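You operate a simulated robot arm through the tools that you are given. There is no shell and no other tool. Be economical: measure what you need, move in short steps, check, and stop when the job is done.

Carry out the task below with a simulated robot arm. There is one attempt and no reset: what you move stays moved.

## Task
Press the counter key two times.

The check looks at the end state, three seconds after you hand in, the way a careful person would. Anything else that was tipped, shoved, dropped, spilled or broken makes it a failure.

## Robot
A 6-joint arm with a two-finger parallel gripper on a trunk, on a base that drives. Base frame: it is fixed to the floor where the robot stands at the start and does not move with it; the origin is under the middle of the robot, x ahead of it, y to its left, z up. Units: cm, degrees, N and s.
Its first joint turns from -166.0 to 166.0 degrees. Places, roughly: counter key [50, 0, 90]. Payload 4.1 kg.
The TCP is the grasp point between the finger pads, 2.3 cm short of the fingertips. In the tool frame z runs along the fingers and y along their closing line. The gripper opens to 9.4 cm. The fingers are 3.8 cm wide and 1 cm thick; the gripper's body (5.4 by 9.6 cm) begins 3.9 cm behind the TCP.
Orientation is that of the tool frame in the base frame, as a unit quaternion [x, y, z, w]. With the fingers straight down and closing along the base's y, the tool's x points along the base's -x, its y along +y and its z along -z.

## Interface
- The arm moves only by the tool play_rows. Its argument "series" is a list of rows, each a list of 7 numbers: the turn, a rotation vector about the tool's x, y, z in units of 120 degrees (1.0 is 120 degrees), then the shift along the tool's x, y, z in units of 300 mm (1.0 is 300 mm), then the opening in per cent of the stroke, from 0 (shut) to 100 (fully open). In form: [[rx, ry, rz, x, y, z, gripper], ...]. A call has 1 to 12 rows; each row is the pose to reach, as a shift and turn from the pose commanded when the call began, along the tool's axes at that moment. A call with a number of a shift or a turn outside -1 to 1 is refused whole. Rows are played at 5 a second. More than 5 cm and 8.6 degrees between two rows, or a gripper value outside its range, and nothing of the call is played. A pose out of reach is approached as far as the arm can. The call stops where the force on the tool passes 40 N (or 10 N more than at its start, if that is more) or the arm is blocked; 0.2 s more then pass. Each finger travels about 4.5 cm/s and halts on what it meets, pressing with about 41 N; the grip force reading is that of the motor and also rises with nothing between the fingers. The clock runs only during rows and for 0.2 s after the last one: add rows that repeat a pose to give the fingers time. The reply holds the time, the measured pose of the TCP, the force on the tool along the base axes, the opening and the grip force, in the units named above and with some noise, and new pictures: "show" is both (left out), scene, wrist or none.
- Cameras (640 x 400 px; columns grow to the right, rows downward): "scene" is now at [2.27, 14.27, 149.42]; the picture's right is [-0.26, -0.97, 0.00], its down [-0.60, 0.16, -0.78] and it looks along [0.75, -0.20, -0.63] (base axes); focal length 267 px, centre (320, 200). "wrist" rides on the gripper at [8.6, 1.6, -7.5] in the tool frame; the picture's right is [-0.18, 0.98, 0.00], its down [-0.58, -0.11, -0.81] and it looks along [-0.79, -0.15, 0.59] (tool axes); focal length 243 px, centre (320, 200). There is no depth. A picture from a camera that has moved, and an enlarged one, comes with that camera's place and axes in the base frame and with its lens.
- slide_trunk(by): slides the trunk up (or, below 0, down) by that many cm; the arm and the scene camera ride with it, the base frame stays. It gives what a move gives, with no picture.
- steer(legs): drives the robot by 1 to 6 legs, each [ahead, turn to the left] in cm and degrees, along the robot's own axes; the way and the turn of a leg run together, so that a leg with both is an arc; at most 150 cm and 180 degrees a leg. The arm and the cameras ride along, it lands a little off, and it stops where it bumps. It gives what a move gives, and a new picture of the scene camera.
- pan_tilt(pan, tilt): turns the head with the scene camera to pan (to the left, within 155 degrees either way) and tilt (down, from -29 to 69), counted from straight ahead of the robot. It gives what a move gives, and a new picture of the scene camera.
- enlarge(camera, box): a new picture of the part [left, top, right, bottom] of that camera's present view, enlarged. The clock stands still meanwhile.
- finish_job(): hands the job in; it is judged then, once.

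Work in short steps. Places have to be worked out from the pictures, the camera data and where the tool is seen: move nearer, look again, correct. Check each grasp and each placing, and mend what went wrong. You have 120 turns and 170 pictures in all, those below and enlarged ones among them. Open the gripper and draw the arm clear of the work before you hand the job in, unless the task says otherwise; then end with one line.

The tools are called after "Emit:" as a command line: name --pt "numbers of a row" for each row, then --argument value for the rest, lists and objects as JSON in quotes. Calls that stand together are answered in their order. play_rows: Moves the arm, as the interface text tells. Its arguments: {"type":"object","properties":{"series":{"type":"array"},"show":{"type":"string","enum":["both","scene","wrist","none"]}},"required":["series"]} The other tools are called the same way: slide_trunk (by) slides the trunk up or down; steer (legs) drives the base; pan_tilt (pan, tilt) turns the head that bears the scene camera; enlarge (camera, box) takes an enlarged picture of a part of a camera's view; finish_job () hands the job in.

At the start:

```text
time: 0.0
eef_pos: [40.43, -2.17, 121.71]
orientation: [0.0, 1.0, 0.0, 0.0]
contact_force: [-0.2, -0.3, -1.4]
finger_gap: 9.4
grip_force: 0.0
trunk travel left (down, up): [-45.0, 14.0]
robot x, y, heading: [0.05, 0.01, -0.0]
head pan, tilt: [-15.1, 38.8]
```

scene: 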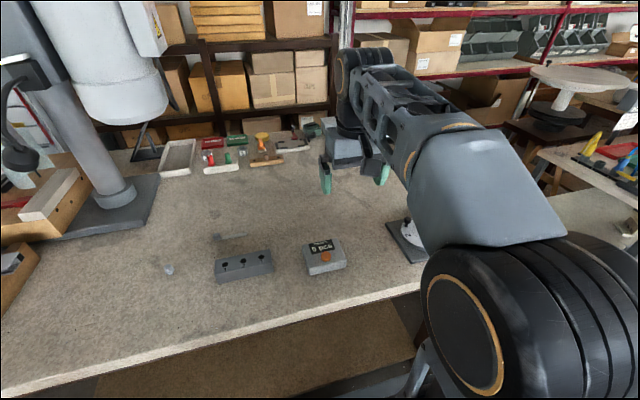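
wrist: 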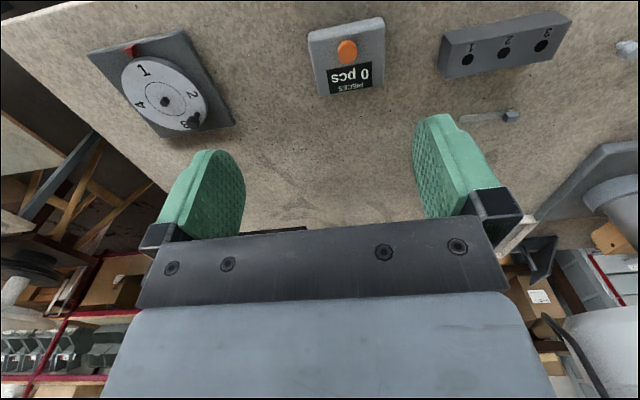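

The counter box shows "0 pcs"; from both pictures I put its orange key near (45, 1, 95). I close the gripper and come nearer above it, then look again.

Emit:
play_rows --pt "0 0 0 -0.04 0.025 0.1 60" --pt "0 0 0 -0.08 0.05 0.2 40" --pt "0 0 0 -0.12 0.075 0.3 10" --pt "0 0 0 -0.15 0.1 0.35 0" --pt "0 0 0 -0.15 0.1 0.35 0" --pt "0 0 0 -0.15 0.1 0.35 0" --pt "0 0 0 -0.15 0.1 0.35 0"

Emit:
enlarge --camera "scene" --box '[260, 200, 420, 300]'

```text
time: 1.6
eef_pos: [45.05, 0.66, 111.09]
orientation: [0.0, 1.0, -0.001, 0.0]
contact_force: [0.0, 0.2, 0.9]
finger_gap: 0.0
grip_force: 41.1
trunk travel left (down, up): [-45.0, 14.0]
robot x, y, heading: [0.29, 0.21, -0.1]
head pan, tilt: [-15.1, 38.8]
camera scene: at [2.28, 14.28, 149.42], right [-0.26, -0.97, 0.0], down [-0.6, 0.16, -0.78], along [0.75, -0.2, -0.63], focal length 267 px, centre (320, 200)
camera wrist: at [36.36, 2.35, 118.39], right [0.18, 0.98, 0.0], down [0.58, -0.11, 0.81], along [0.79, -0.15, -0.59], focal length 243 px, centre (320, 200)
```

scene: 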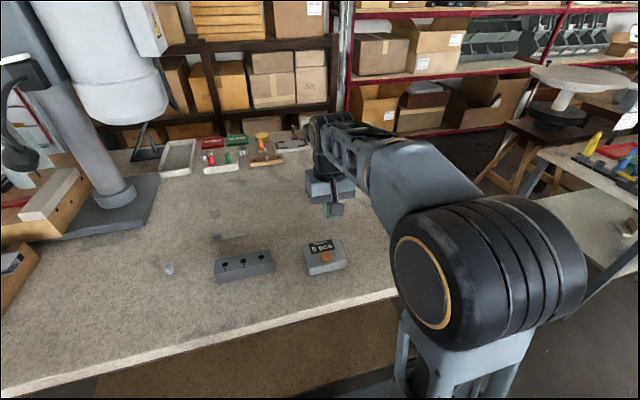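
wrist: 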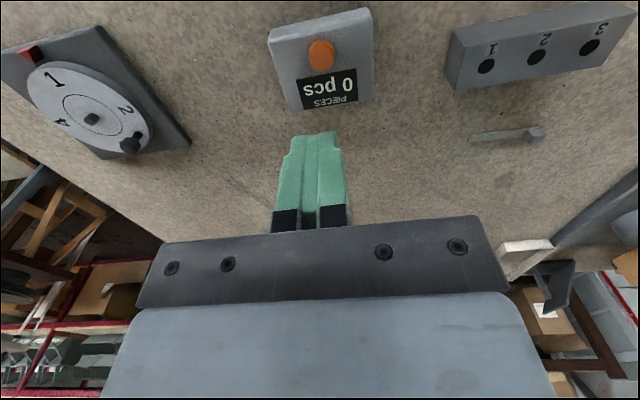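

```text
4.00 times, centred on (340, 250) of scene
camera zoom: at [2.28, 14.28, 149.42], right [-0.26, -0.97, 0.0], down [-0.6, 0.16, -0.78], along [0.75, -0.2, -0.63], focal length 1068 px, centre (240, 0)
```

zoom: 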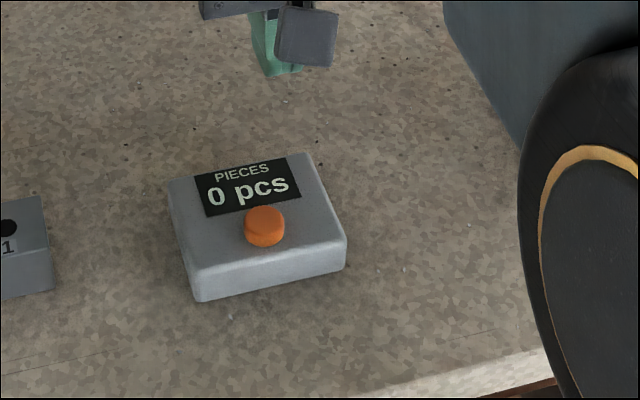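

The key's top lies at roughly (45.5, 0.8), z about 93–96. I come down halfway and compare again.

Emit:
play_rows --pt "0 0 0 -0.01 0 0.1 0" --pt "0 0 0 -0.02 0 0.2 0" --pt "0 0 0 -0.02 0 0.3 0" --pt "0 0 0 -0.02 0 0.3 0"

Emit:
enlarge --camera "scene" --box '[260, 200, 420, 300]'

```text
time: 2.6
eef_pos: [45.86, 0.78, 102.29]
orientation: [0.0, 1.0, 0.0, 0.0]
contact_force: [-0.1, 0.3, 0.1]
finger_gap: 0.02
grip_force: 40.7
trunk travel left (down, up): [-45.0, 14.0]
robot x, y, heading: [-0.12, -0.07, -0.2]
head pan, tilt: [-15.1, 38.8]
camera scene: at [2.29, 14.28, 149.42], right [-0.26, -0.97, 0.0], down [-0.6, 0.16, -0.78], along [0.75, -0.2, -0.63], focal length 267 px, centre (320, 200)
camera wrist: at [37.07, 2.34, 109.56], right [0.18, 0.98, 0.0], down [0.58, -0.11, 0.81], along [0.79, -0.15, -0.59], focal length 243 px, centre (320, 200)
```

scene: 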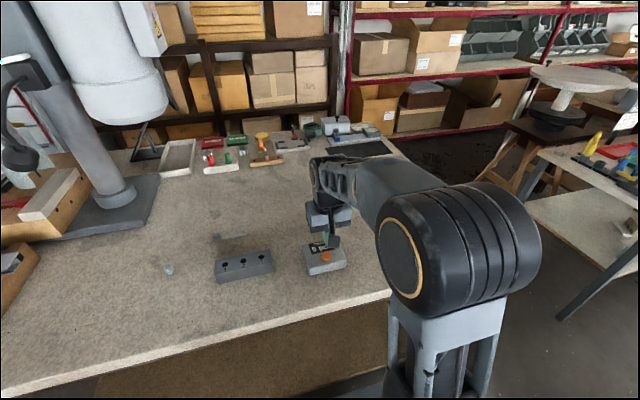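
wrist: 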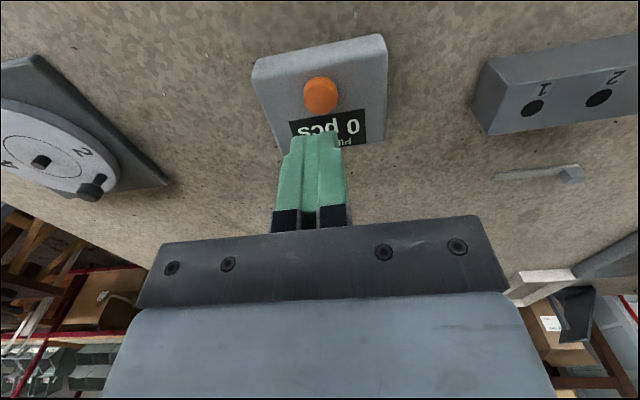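

```text
4.00 times, centred on (340, 250) of scene
camera zoom: at [2.29, 14.28, 149.42], right [-0.26, -0.97, 0.0], down [-0.6, 0.16, -0.78], along [0.75, -0.2, -0.63], focal length 1068 px, centre (240, 0)
```

zoom: 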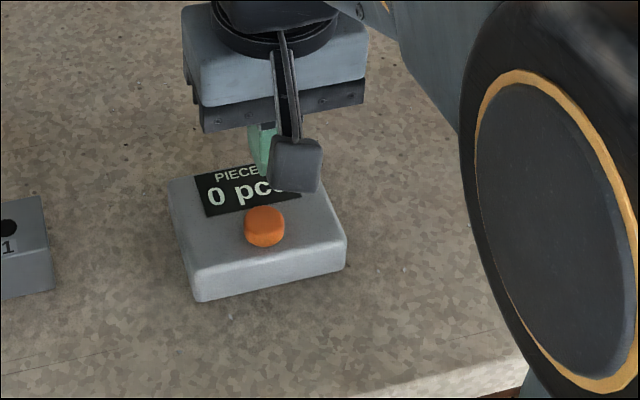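

Key now estimated at x 45–46, y 0.8–1, with height uncertain. I descend another 2.5 cm with a small y correction and look closely.

Emit:
play_rows --pt "0 0 0 0.005 0.003 0.04 0" --pt "0 0 0 0.01 0.005 0.083 0" --pt "0 0 0 0.01 0.005 0.083 0" --show "wrist"

Emit:
enlarge --camera "scene" --box '[280, 220, 376, 280]'

Emit:
enlarge --camera "wrist" --box '[240, 50, 400, 150]'

```text
time: 3.4
eef_pos: [45.39, 0.78, 99.83]
orientation: [0.0, 1.0, 0.0, 0.0]
contact_force: [-0.2, 0.9, 0.0]
finger_gap: 0.0
grip_force: 40.8
trunk travel left (down, up): [-45.0, 14.0]
robot x, y, heading: [-0.5, -0.77, -0.1]
head pan, tilt: [-15.1, 38.8]
camera wrist: at [36.69, 2.47, 107.09], right [0.18, 0.98, 0.0], down [0.58, -0.11, 0.81], along [0.79, -0.15, -0.59], focal length 243 px, centre (320, 200)
```

wrist: 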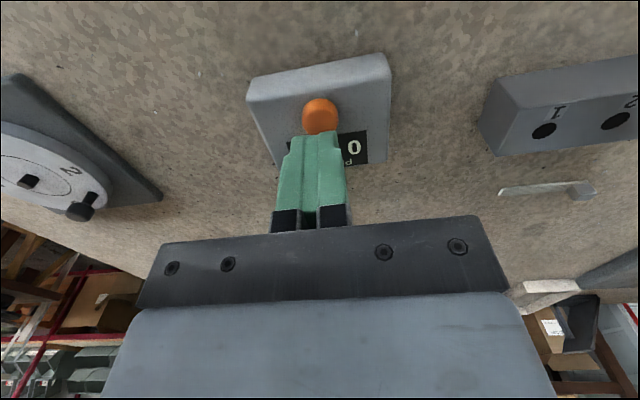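

```text
6.67 times, centred on (328, 250) of scene
camera zoom: at [2.28, 14.27, 149.42], right [-0.26, -0.97, 0.0], down [-0.6, 0.16, -0.78], along [0.75, -0.2, -0.63], focal length 1780 px, centre (267, -133)
```

zoom: 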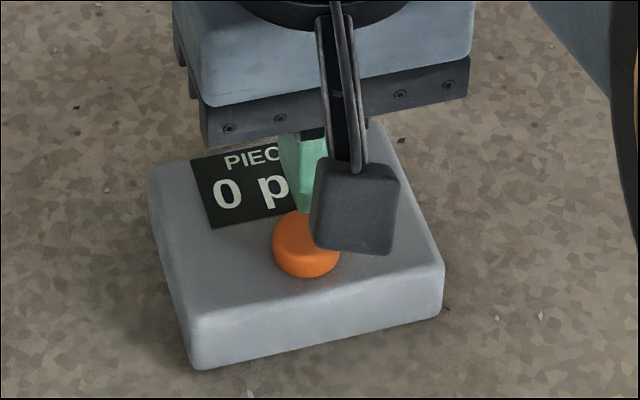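

```text
4.00 times, centred on (320, 100) of wrist
camera zoom: at [36.69, 2.47, 107.09], right [0.18, 0.98, 0.0], down [0.58, -0.11, 0.81], along [0.79, -0.15, -0.59], focal length 970 px, centre (320, 600)
```

zoom: 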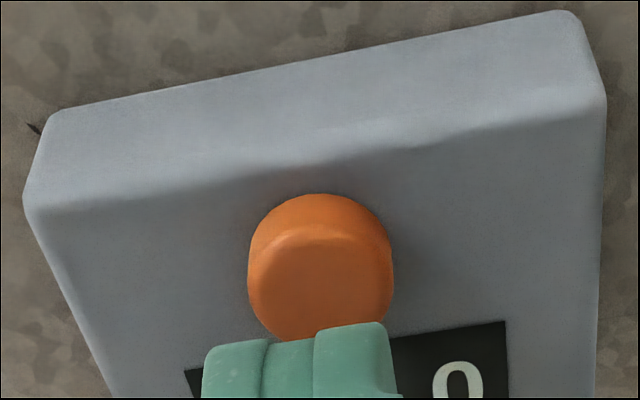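

The tip (z≈97.5) hovers just above the key, laterally lined up to about 2 mm. I nudge slightly toward (45.0, 0.95) and lower slowly to just above/at the key, watching force.

Emit:
play_rows --pt "0 0 0 0.013 0.006 0.0 0" --pt "0 0 0 0.013 0.006 0.015 0" --pt "0 0 0 0.013 0.006 0.03 0" --pt "0 0 0 0.013 0.006 0.045 0" --pt "0 0 0 0.013 0.006 0.053 0" --show "none"

Emit:
enlarge --camera "wrist" --box '[240, 50, 400, 150]'

Emit:
enlarge --camera "scene" --box '[280, 220, 376, 280]'

```text
time: 4.6
eef_pos: [44.86, 1.1, 98.1]
orientation: [0.0, 1.0, 0.001, 0.0]
contact_force: [-0.1, -0.4, -0.9]
finger_gap: 0.01
grip_force: 40.8
trunk travel left (down, up): [-45.0, 14.0]
robot x, y, heading: [-0.06, -0.41, -0.1]
head pan, tilt: [-15.1, 38.8]
```

```text
4.00 times, centred on (320, 100) of wrist
camera zoom: at [36.11, 2.73, 105.45], right [0.18, 0.98, 0.0], down [0.58, -0.11, 0.81], along [0.79, -0.15, -0.59], focal length 970 px, centre (320, 600)
```

zoom: 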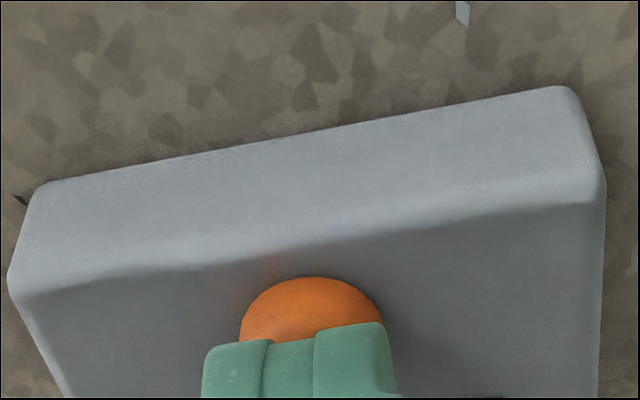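

```text
6.67 times, centred on (328, 250) of scene
camera zoom: at [2.28, 14.27, 149.42], right [-0.26, -0.97, 0.0], down [-0.6, 0.16, -0.78], along [0.75, -0.2, -0.63], focal length 1780 px, centre (267, -133)
```

zoom: 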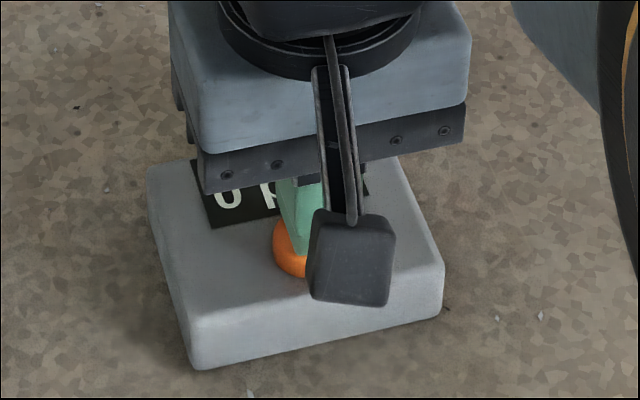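

Still no contact; the tip is over the key and lined up. I lower in small steps of about 2 mm.

Emit:
play_rows --pt "0 0 0 0 0 0.007 0" --pt "0 0 0 0 0 0.014 0" --pt "0 0 0 0 0 0.02 0" --show "none"

Emit:
enlarge --camera "wrist" --box '[240, 50, 400, 150]'

Emit:
enlarge --camera "scene" --box '[280, 220, 376, 280]'

```text
time: 5.4
eef_pos: [44.77, 1.02, 97.68]
orientation: [0.0, 1.0, 0.0, 0.001]
contact_force: [-0.5, 0.1, 0.0]
finger_gap: 0.0
grip_force: 41.3
trunk travel left (down, up): [-45.0, 14.0]
robot x, y, heading: [-0.16, 0.01, 0.0]
head pan, tilt: [-15.1, 38.8]
```

```text
4.00 times, centred on (320, 100) of wrist
camera zoom: at [36.18, 2.67, 104.88], right [0.18, 0.98, 0.0], down [0.58, -0.11, 0.81], along [0.79, -0.15, -0.59], focal length 970 px, centre (320, 600)
```

zoom: 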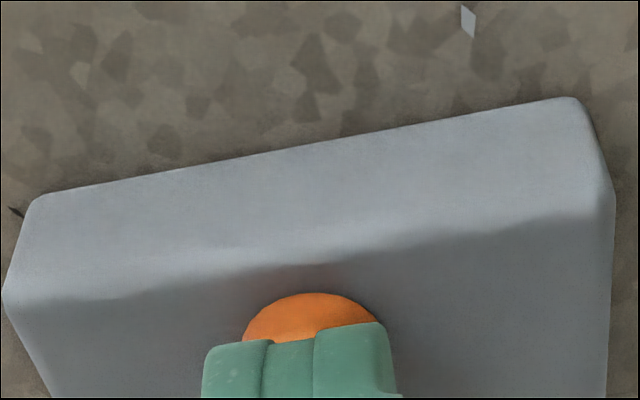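

```text
6.67 times, centred on (328, 250) of scene
camera zoom: at [2.28, 14.27, 149.42], right [-0.26, -0.97, 0.0], down [-0.6, 0.16, -0.78], along [0.75, -0.2, -0.63], focal length 1780 px, centre (267, -133)
```

zoom: 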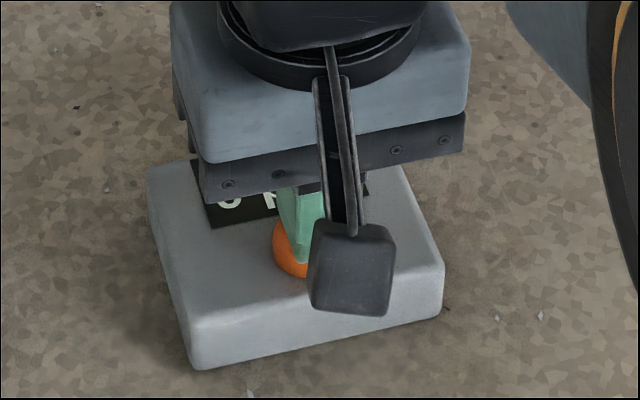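

Still no force (tip z≈95.4). I go on down by another 4 mm in small steps.

Emit:
play_rows --pt "0 0 0 0 0 0.005 0" --pt "0 0 0 0 0 0.01 0" --pt "0 0 0 0 0 0.013 0" --show "none"

Emit:
enlarge --camera "scene" --box '[280, 220, 376, 280]'

```text
time: 6.2
eef_pos: [44.78, 0.97, 97.09]
orientation: [0.0, 1.0, 0.0, 0.0]
contact_force: [-0.4, -0.4, -0.1]
finger_gap: 0.0
grip_force: 40.5
trunk travel left (down, up): [-45.0, 14.0]
robot x, y, heading: [0.18, 0.07, 0.2]
head pan, tilt: [-15.1, 38.8]
```

```text
6.67 times, centred on (328, 250) of scene
camera zoom: at [2.28, 14.27, 149.42], right [-0.26, -0.97, 0.0], down [-0.6, 0.16, -0.78], along [0.75, -0.2, -0.63], focal length 1780 px, centre (267, -133)
```

zoom: 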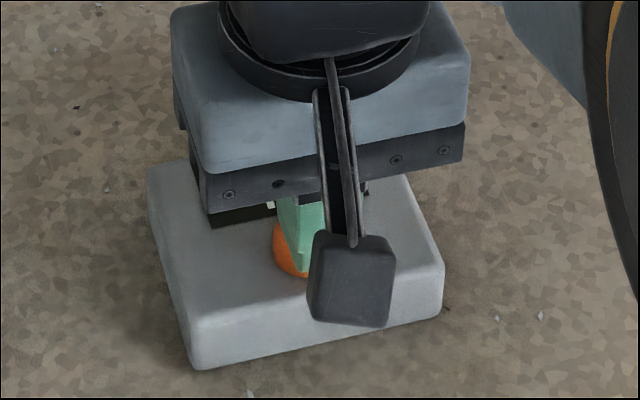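

No contact yet (tip z≈94.8). I continue down in 2 mm rows.

Emit:
play_rows --pt "0 0 0 0 0 0.004 0" --pt "0 0 0 0 0 0.008 0" --pt "0 0 0 0 0 0.01 0" --show "none"

Emit:
enlarge --camera "wrist" --box '[240, 50, 400, 150]'

```text
time: 7.0
eef_pos: [44.77, 1.04, 96.77]
orientation: [0.0, 1.0, 0.0, 0.0]
contact_force: [-0.5, -1.0, 0.0]
finger_gap: 0.01
grip_force: 41.3
trunk travel left (down, up): [-45.0, 14.0]
robot x, y, heading: [-0.39, 0.24, 0.2]
head pan, tilt: [-15.1, 38.8]
```

```text
4.00 times, centred on (320, 100) of wrist
camera zoom: at [36.1, 2.64, 104.12], right [0.18, 0.98, 0.0], down [0.58, -0.11, 0.81], along [0.79, -0.15, -0.59], focal length 970 px, centre (320, 600)
```

zoom: 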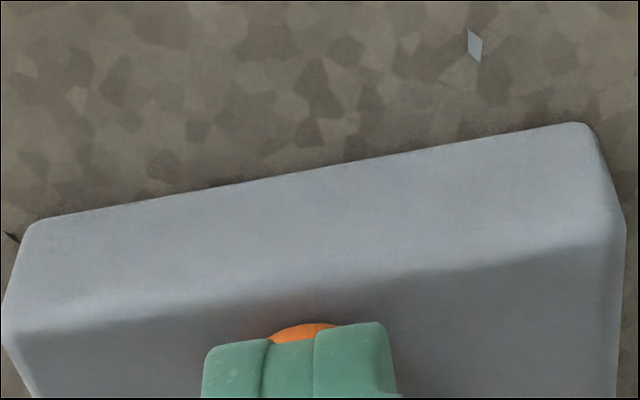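

Alignment remains good, no force yet. Next few millimetres.

Emit:
play_rows --pt "0 0 0 0 0 0.004 0" --pt "0 0 0 0 0 0.008 0" --pt "0 0 0 0 0 0.008 0" --show "none"

```text
time: 7.8
eef_pos: [44.9, 1.06, 96.66]
orientation: [0.0, 1.0, 0.0, -0.001]
contact_force: [-0.1, 0.1, -0.7]
finger_gap: 0.02
grip_force: 40.9
trunk travel left (down, up): [-45.0, 14.0]
robot x, y, heading: [0.03, 0.06, 0.2]
head pan, tilt: [-15.1, 38.8]
```

Still free. I go on another 3 mm.

Emit:
play_rows --pt "0 0 0 0 0 0.003 0" --pt "0 0 0 0 0 0.006 0" --pt "0 0 0 0 0 0.01 0" --pt "0 0 0 0 0 0.01 0" --show "none"

Emit:
enlarge --camera "wrist" --box '[240, 50, 400, 150]'

Emit:
enlarge --camera "scene" --box '[280, 220, 376, 280]'

```text
time: 8.8
eef_pos: [44.93, 0.97, 96.32]
orientation: [0.001, 1.0, 0.0, -0.001]
contact_force: [-0.4, 1.1, -0.1]
finger_gap: 0.01
grip_force: 41.1
trunk travel left (down, up): [-45.0, 14.0]
robot x, y, heading: [-0.14, 0.07, 0.1]
head pan, tilt: [-15.1, 38.8]
```

```text
4.00 times, centred on (320, 100) of wrist
camera zoom: at [36.14, 2.66, 103.64], right [0.18, 0.98, 0.0], down [0.58, -0.11, 0.81], along [0.79, -0.15, -0.59], focal length 970 px, centre (320, 600)
```

zoom: 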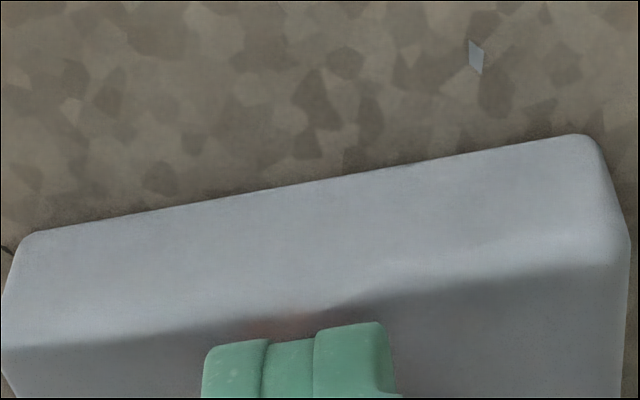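

```text
6.67 times, centred on (328, 250) of scene
camera zoom: at [2.28, 14.27, 149.42], right [-0.26, -0.97, 0.0], down [-0.6, 0.16, -0.78], along [0.75, -0.2, -0.63], focal length 1780 px, centre (267, -133)
```

zoom: 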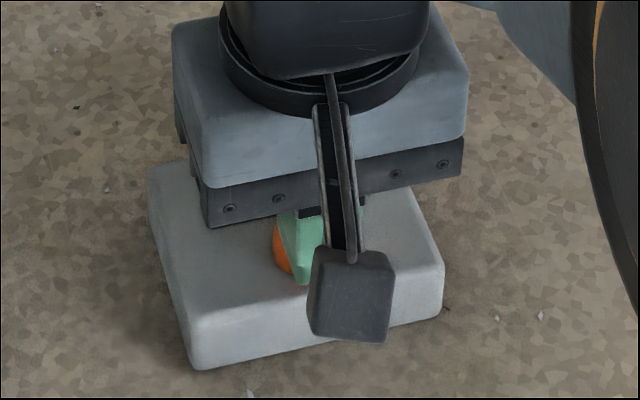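

Tip is at about z 94.0 with no force, so the key top is lower and hence a bit farther ahead (~x 45.6). I lift slightly, shift +0.6 cm in x, and lower again.

Emit:
play_rows --pt "0 0 0 0 0 -0.02 0" --pt "0 0 0 -0.02 0 -0.02 0" --pt "0 0 0 -0.02 0 -0.01 0" --pt "0 0 0 -0.02 0 0.0 0" --pt "0 0 0 -0.02 0 0.004 0" --pt "0 0 0 -0.02 0 0.008 0" --pt "0 0 0 -0.02 0 0.008 0" --show "none"

Emit:
enlarge --camera "scene" --box '[280, 220, 376, 280]'

```text
time: 10.4
eef_pos: [45.44, 0.93, 96.01]
orientation: [-0.001, 1.0, 0.001, 0.0]
contact_force: [0.2, -0.5, 0.5]
finger_gap: 0.0
grip_force: 40.8
trunk travel left (down, up): [-45.0, 14.0]
robot x, y, heading: [-0.33, -0.46, -0.1]
head pan, tilt: [-15.1, 38.8]
```

```text
6.67 times, centred on (328, 250) of scene
camera zoom: at [2.28, 14.27, 149.42], right [-0.26, -0.97, 0.0], down [-0.6, 0.16, -0.78], along [0.75, -0.2, -0.63], focal length 1780 px, centre (267, -133)
```

zoom: 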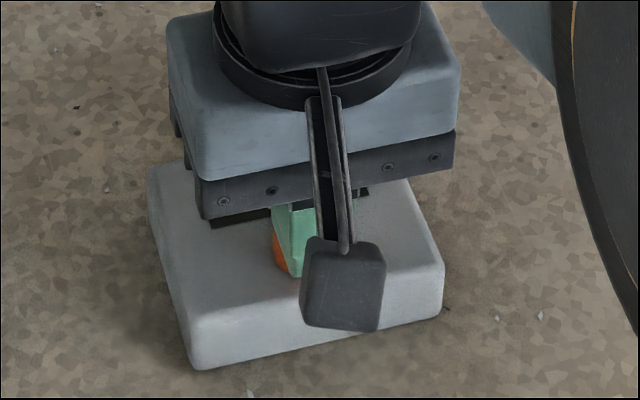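

Well placed over the key; tip z≈93.7 and still no force. Down 4 mm more in small rows.

Emit:
play_rows --pt "0 0 0 0 0 0.003 0" --pt "0 0 0 0 0 0.006 0" --pt "0 0 0 0 0 0.01 0" --pt "0 0 0 0 0 0.01 0" --show "none"

```text
time: 11.4
eef_pos: [45.43, 1.3, 95.81]
orientation: [0.0, 1.0, 0.0, 0.0]
contact_force: [0.2, -0.5, 0.0]
finger_gap: 0.01
grip_force: 41.2
trunk travel left (down, up): [-45.0, 14.0]
robot x, y, heading: [0.34, -0.04, -0.2]
head pan, tilt: [-15.1, 38.8]
```

No contact; I continue another 3 mm.

Emit:
play_rows --pt "0 0 0 0 0 0.003 0" --pt "0 0 0 0 0 0.006 0" --pt "0 0 0 0 0 0.01 0" --pt "0 0 0 0 0 0.01 0" --show "none"

Emit:
enlarge --camera "scene" --box '[280, 220, 376, 280]'

```text
time: 12.4
eef_pos: [45.45, 0.96, 95.5]
orientation: [-0.001, 1.0, 0.0, 0.001]
contact_force: [0.0, 0.1, 0.5]
finger_gap: 0.02
grip_force: 40.9
trunk travel left (down, up): [-45.0, 14.0]
robot x, y, heading: [-0.12, 0.04, 0.1]
head pan, tilt: [-15.1, 38.8]
```

```text
6.67 times, centred on (328, 250) of scene
camera zoom: at [2.28, 14.27, 149.42], right [-0.26, -0.97, 0.0], down [-0.6, 0.16, -0.78], along [0.75, -0.2, -0.63], focal length 1780 px, centre (267, -133)
```

zoom: 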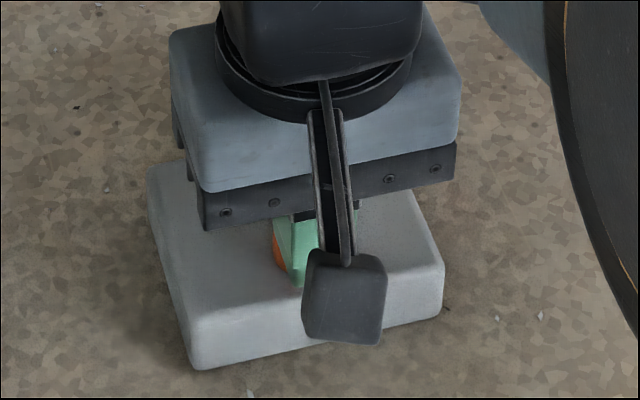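

Still no contact at tip z≈93.2. By the image overlay, the finger footprint is ~0.7 cm nearer than the key's centre, so I lift, shift x by +0.6, and lower slightly further.

Emit:
play_rows --pt "0 0 0 0 0 -0.015 0" --pt "0 0 0 -0.02 0 -0.015 0" --pt "0 0 0 -0.02 0 -0.005 0" --pt "0 0 0 -0.02 0 0.003 0" --pt "0 0 0 -0.02 0 0.007 0" --pt "0 0 0 -0.02 0 0.01 0" --pt "0 0 0 -0.02 0 0.01 0" --show "none"

Emit:
enlarge --camera "scene" --box '[280, 220, 376, 280]'

Emit:
enlarge --camera "wrist" --box '[240, 50, 400, 150]'

```text
time: 14.0
eef_pos: [46.05, 1.12, 95.17]
orientation: [0.0, 1.0, 0.0, 0.0]
contact_force: [0.0, -0.3, 0.2]
finger_gap: 0.0
grip_force: 40.7
trunk travel left (down, up): [-45.0, 14.0]
robot x, y, heading: [-0.1, 0.02, -0.3]
head pan, tilt: [-15.1, 38.8]
```

```text
6.67 times, centred on (328, 250) of scene
camera zoom: at [2.28, 14.27, 149.42], right [-0.26, -0.97, 0.0], down [-0.6, 0.16, -0.78], along [0.75, -0.2, -0.63], focal length 1780 px, centre (267, -133)
```

zoom: 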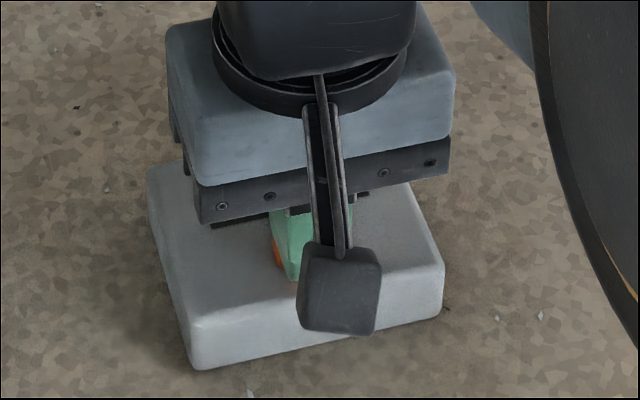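

```text
4.00 times, centred on (320, 100) of wrist
camera zoom: at [37.3, 2.66, 102.46], right [0.18, 0.98, 0.0], down [0.58, -0.11, 0.81], along [0.79, -0.15, -0.59], focal length 970 px, centre (320, 600)
```

zoom: 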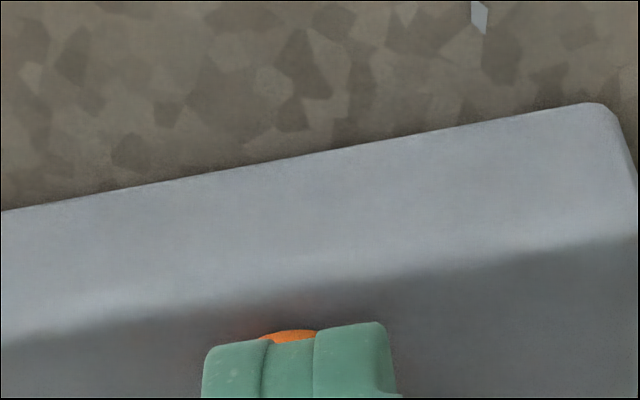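

Alignment is fine from both cameras and there is still no force at tip z≈92.9. Lower on by 4 mm.

Emit:
play_rows --pt "0 0 0 0 0 0.003 0" --pt "0 0 0 0 0 0.006 0" --pt "0 0 0 0 0 0.01 0" --pt "0 0 0 0 0 0.013 0" --pt "0 0 0 0 0 0.013 0" --show "none"

```text
time: 15.2
eef_pos: [45.95, 1.05, 94.82]
orientation: [0.0, 1.0, -0.001, 0.0]
contact_force: [0.4, 0.2, -0.1]
finger_gap: 0.0
grip_force: 41.1
trunk travel left (down, up): [-45.0, 14.0]
robot x, y, heading: [-0.1, -0.09, 0.0]
head pan, tilt: [-15.1, 38.8]
```

Still free (tip ≈92.5). Another 4 mm.

Emit:
play_rows --pt "0 0 0 0 0 0.003 0" --pt "0 0 0 0 0 0.006 0" --pt "0 0 0 0 0 0.01 0" --pt "0 0 0 0 0 0.013 0" --pt "0 0 0 0 0 0.013 0" --show "none"

Emit:
enlarge --camera "scene" --box '[280, 220, 376, 280]'

Emit:
enlarge --camera "wrist" --box '[240, 50, 400, 150]'

```text
time: 16.4
eef_pos: [45.93, 1.0, 94.26]
orientation: [0.0, 1.0, 0.0, -0.001]
contact_force: [-0.8, -0.2, -0.4]
finger_gap: 0.0
grip_force: 41.2
trunk travel left (down, up): [-45.0, 14.0]
robot x, y, heading: [0.21, -0.37, 0.0]
head pan, tilt: [-15.1, 38.8]
```

```text
6.67 times, centred on (328, 250) of scene
camera zoom: at [2.28, 14.27, 149.42], right [-0.26, -0.97, 0.0], down [-0.6, 0.16, -0.78], along [0.75, -0.2, -0.63], focal length 1780 px, centre (267, -133)
```

zoom: 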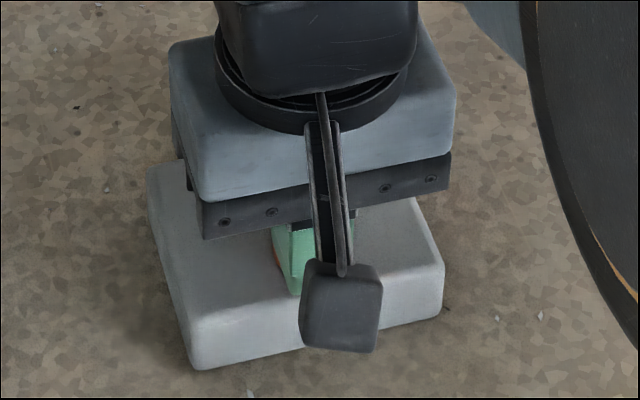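

```text
4.00 times, centred on (320, 100) of wrist
camera zoom: at [37.28, 2.58, 101.59], right [0.18, 0.98, 0.0], down [0.58, -0.11, 0.81], along [0.79, -0.15, -0.59], focal length 970 px, centre (320, 600)
```

zoom: 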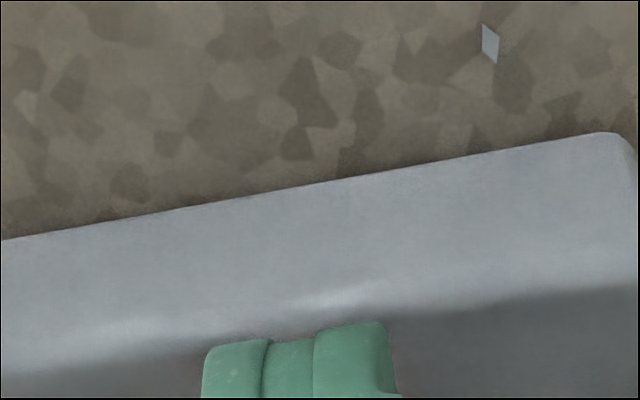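

Comparing rays and the motion of a fleck on the table between wrist frames, the surfaces sit several cm lower than assumed: the key is at about (48.3, 0.3, 90), which agrees with all views. I lift 2 cm, shift there, and look.

Emit:
play_rows --pt "0 0 0 0 0 -0.066 0" --pt "0 0 0 -0.04 -0.012 -0.066 0" --pt "0 0 0 -0.08 -0.023 -0.066 0" --pt "0 0 0 -0.08 -0.023 -0.03 0" --pt "0 0 0 -0.08 -0.023 0.0 0" --pt "0 0 0 -0.08 -0.023 0.0 0" --show "none"

Emit:
enlarge --camera "scene" --box '[280, 220, 376, 280]'

Emit:
enlarge --camera "wrist" --box '[240, 50, 400, 150]'

```text
time: 17.8
eef_pos: [48.36, 0.38, 94.28]
orientation: [0.0, 1.0, -0.001, 0.0]
contact_force: [-0.7, 0.4, 0.6]
finger_gap: 0.01
grip_force: 41.5
trunk travel left (down, up): [-45.0, 14.0]
robot x, y, heading: [0.19, 0.41, -0.1]
head pan, tilt: [-15.1, 38.8]
```

```text
6.67 times, centred on (328, 250) of scene
camera zoom: at [2.28, 14.27, 149.42], right [-0.26, -0.97, 0.0], down [-0.6, 0.16, -0.78], along [0.75, -0.2, -0.63], focal length 1780 px, centre (267, -133)
```

zoom: 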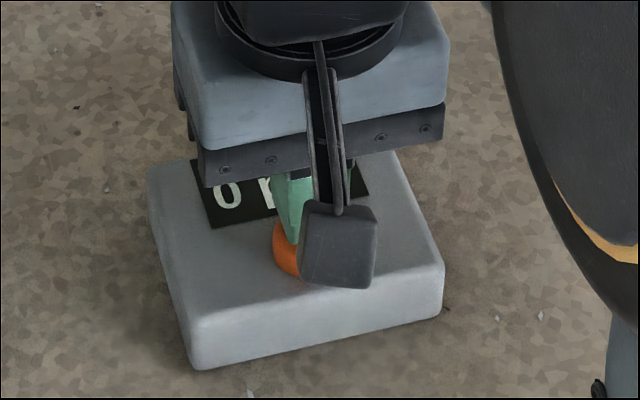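

```text
4.00 times, centred on (320, 100) of wrist
camera zoom: at [39.72, 1.96, 101.58], right [0.18, 0.98, 0.0], down [0.58, -0.11, 0.81], along [0.79, -0.15, -0.59], focal length 970 px, centre (320, 600)
```

zoom: 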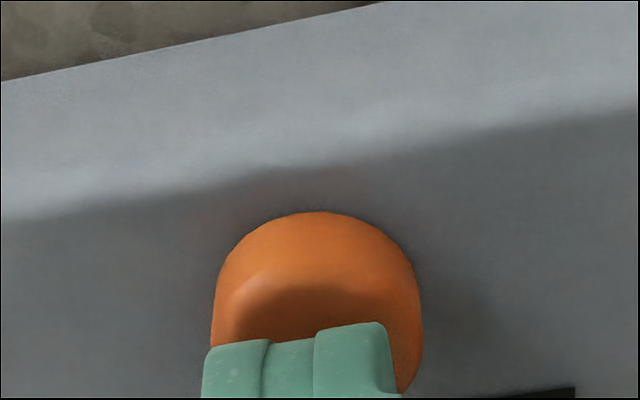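

The finger's shadow now falls on the key, lined up well. I lower in 2–3 mm rows, with a 1.5 mm y correction.

Emit:
play_rows --pt "0 0 0 0 0.005 0.007 0" --pt "0 0 0 0 0.005 0.014 0" --pt "0 0 0 0 0.005 0.021 0" --pt "0 0 0 0 0.005 0.028 0" --pt "0 0 0 0 0.005 0.033 0" --pt "0 0 0 0 0.005 0.033 0" --show "none"

Emit:
enlarge --camera "wrist" --box '[240, 50, 400, 150]'

```text
time: 19.2
eef_pos: [48.54, 0.61, 93.34]
orientation: [0.001, 1.0, 0.0, 0.002]
contact_force: [3.7, 2.8, 14.6]
finger_gap: 0.0
grip_force: 40.8
trunk travel left (down, up): [-45.0, 14.0]
robot x, y, heading: [0.21, 0.15, -0.2]
head pan, tilt: [-15.1, 38.8]
```

```text
4.00 times, centred on (320, 100) of wrist
camera zoom: at [39.73, 2.14, 100.63], right [0.18, 0.98, 0.0], down [0.58, -0.11, 0.81], along [0.79, -0.15, -0.59], focal length 970 px, centre (320, 600)
```

zoom: 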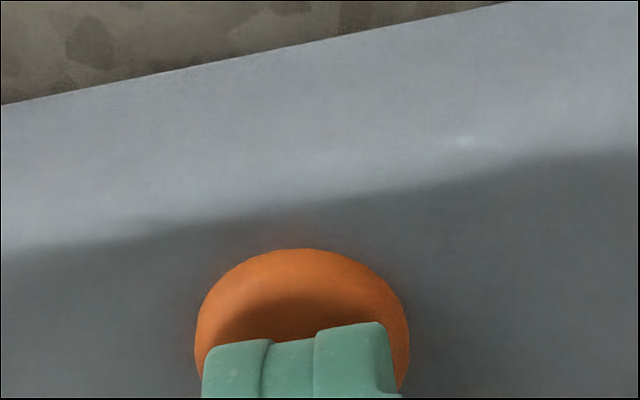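

Contact: 14.6 N upward and the key looks sunk. I lift straight off and read the display.

Emit:
play_rows --pt "0 0 0 0 0 -0.04 0" --pt "0 0 0 0 0 -0.15 0" --pt "0 0 0 0 0 -0.25 0" --pt "0 0 0 0 0 -0.25 0" --show "none"

Emit:
enlarge --camera "scene" --box '[280, 220, 376, 280]'

Emit:
enlarge --camera "wrist" --box '[220, 0, 428, 130]'

```text
time: 20.2
eef_pos: [48.21, 0.31, 100.8]
orientation: [0.0, 1.0, 0.001, 0.0]
contact_force: [-0.4, 0.1, -0.4]
finger_gap: 0.01
grip_force: 41.0
trunk travel left (down, up): [-45.0, 14.0]
robot x, y, heading: [0.13, 0.04, -0.1]
head pan, tilt: [-15.1, 38.8]
```

```text
6.67 times, centred on (328, 250) of scene
camera zoom: at [2.26, 14.27, 149.42], right [-0.26, -0.97, 0.0], down [-0.6, 0.16, -0.78], along [0.75, -0.2, -0.63], focal length 1780 px, centre (267, -133)
```

zoom: 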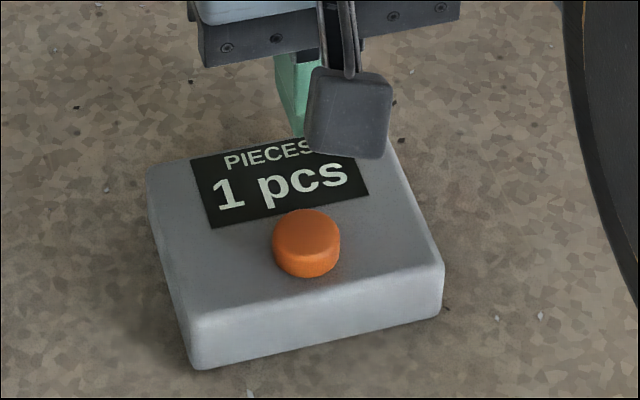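

```text
3.08 times, centred on (324, 65) of wrist
camera zoom: at [39.44, 1.85, 108.14], right [0.18, 0.98, 0.0], down [0.58, -0.11, 0.81], along [0.79, -0.15, -0.59], focal length 746 px, centre (308, 615)
```

zoom: 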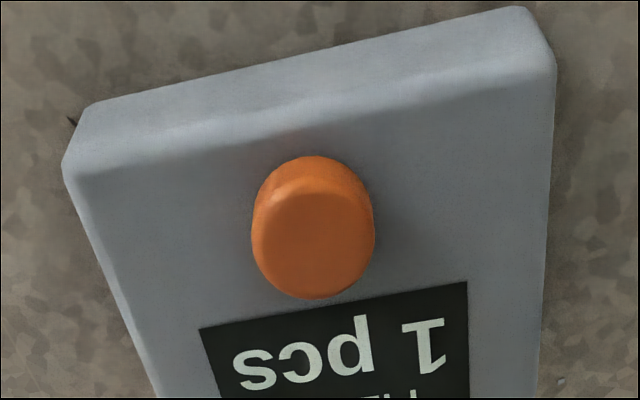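

The display reads "1 pcs" and the box has not moved. I repeat the very same press: down along the same line to the same depth, hold, then up.

Emit:
play_rows --pt "0 0 0 0 0 0.12 0" --pt "0 0 0 0 0 0.2 0" --pt "0 0 0 0 0 0.217 0" --pt "0 0 0 0 0 0.224 0" --pt "0 0 0 0 0 0.231 0" --pt "0 0 0 0 0 0.238 0" --pt "0 0 0 0 0 0.245 0" --pt "0 0 0 0 0 0.25 0" --pt "0 0 0 0 0 0.25 0" --show "none"

```text
time: 22.2
eef_pos: [48.36, 0.69, 93.46]
orientation: [0.0, 1.0, 0.0, 0.001]
contact_force: [-3.2, -1.9, 10.5]
finger_gap: 0.03
grip_force: 40.9
trunk travel left (down, up): [-45.0, 14.0]
robot x, y, heading: [0.25, -0.0, -0.0]
head pan, tilt: [-15.1, 38.8]
```

Contact again with a similar depth. I lift straight off and read the display.

Emit:
play_rows --pt "0 0 0 0 0 -0.04 0" --pt "0 0 0 0 0 -0.15 0" --pt "0 0 0 0 0 -0.25 0" --pt "0 0 0 0 0 -0.25 0" --show "none"

Emit:
enlarge --camera "scene" --box '[280, 220, 376, 280]'

```text
time: 23.2
eef_pos: [48.44, 0.31, 101.06]
orientation: [0.0, 1.0, -0.001, 0.0]
contact_force: [0.4, -1.0, -0.4]
finger_gap: 0.01
grip_force: 41.2
trunk travel left (down, up): [-45.0, 14.0]
robot x, y, heading: [0.01, 0.2, -0.0]
head pan, tilt: [-15.1, 38.8]
```

```text
6.67 times, centred on (328, 250) of scene
camera zoom: at [2.27, 14.28, 149.42], right [-0.26, -0.97, 0.0], down [-0.6, 0.16, -0.78], along [0.75, -0.2, -0.63], focal length 1780 px, centre (267, -133)
```

zoom: 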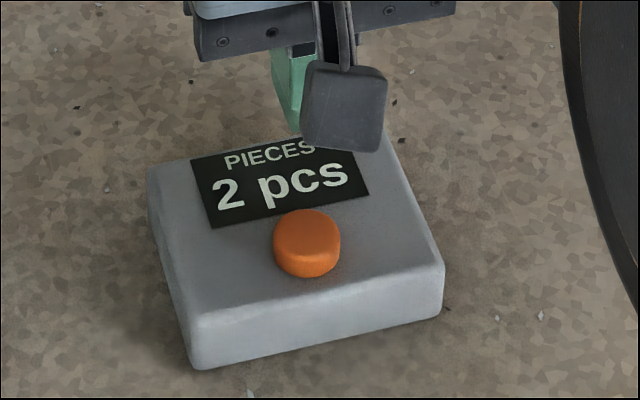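

The display reads "2 pcs". I draw the arm up well clear and open the gripper.

Emit:
play_rows --pt "0 0 0 0 0 -0.15 0" --pt "0 0 0 0 0 -0.3 0" --pt "0 0 0 0 0 -0.45 0" --pt "0 0 0 0 0 -0.6 0" --pt "0 0 0 0 0 -0.6 50" --pt "0 0 0 0 0 -0.6 100" --pt "0 0 0 0 0 -0.6 100" --pt "0 0 0 0 0 -0.6 100" --pt "0 0 0 0 0 -0.6 100" --pt "0 0 0 0 0 -0.6 100" --show "wrist"

```text
time: 25.4
eef_pos: [48.66, 0.67, 118.88]
orientation: [0.0, 1.0, 0.0, 0.0]
contact_force: [0.0, -0.3, 0.4]
finger_gap: 9.4
grip_force: 0.1
trunk travel left (down, up): [-45.0, 14.0]
robot x, y, heading: [0.46, 0.02, 0.2]
head pan, tilt: [-15.1, 38.8]
camera wrist: at [39.87, 2.37, 126.17], right [0.18, 0.98, 0.0], down [0.58, -0.11, 0.81], along [0.79, -0.15, -0.59], focal length 243 px, centre (320, 200)
```

wrist: 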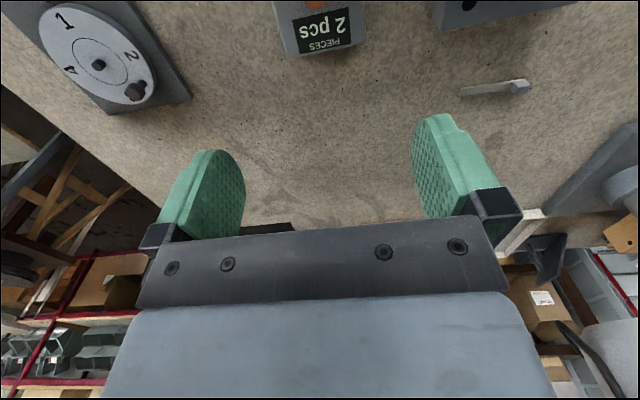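

The counter shows 2, nothing else was disturbed, the gripper is open and clear; I hand in.

Emit:
finish_job

```text
The job is handed in.
```

I pressed the counter key twice: the display reads "2 pcs", the counter box stayed where it was, and I handed in with the gripper open and the arm clear.
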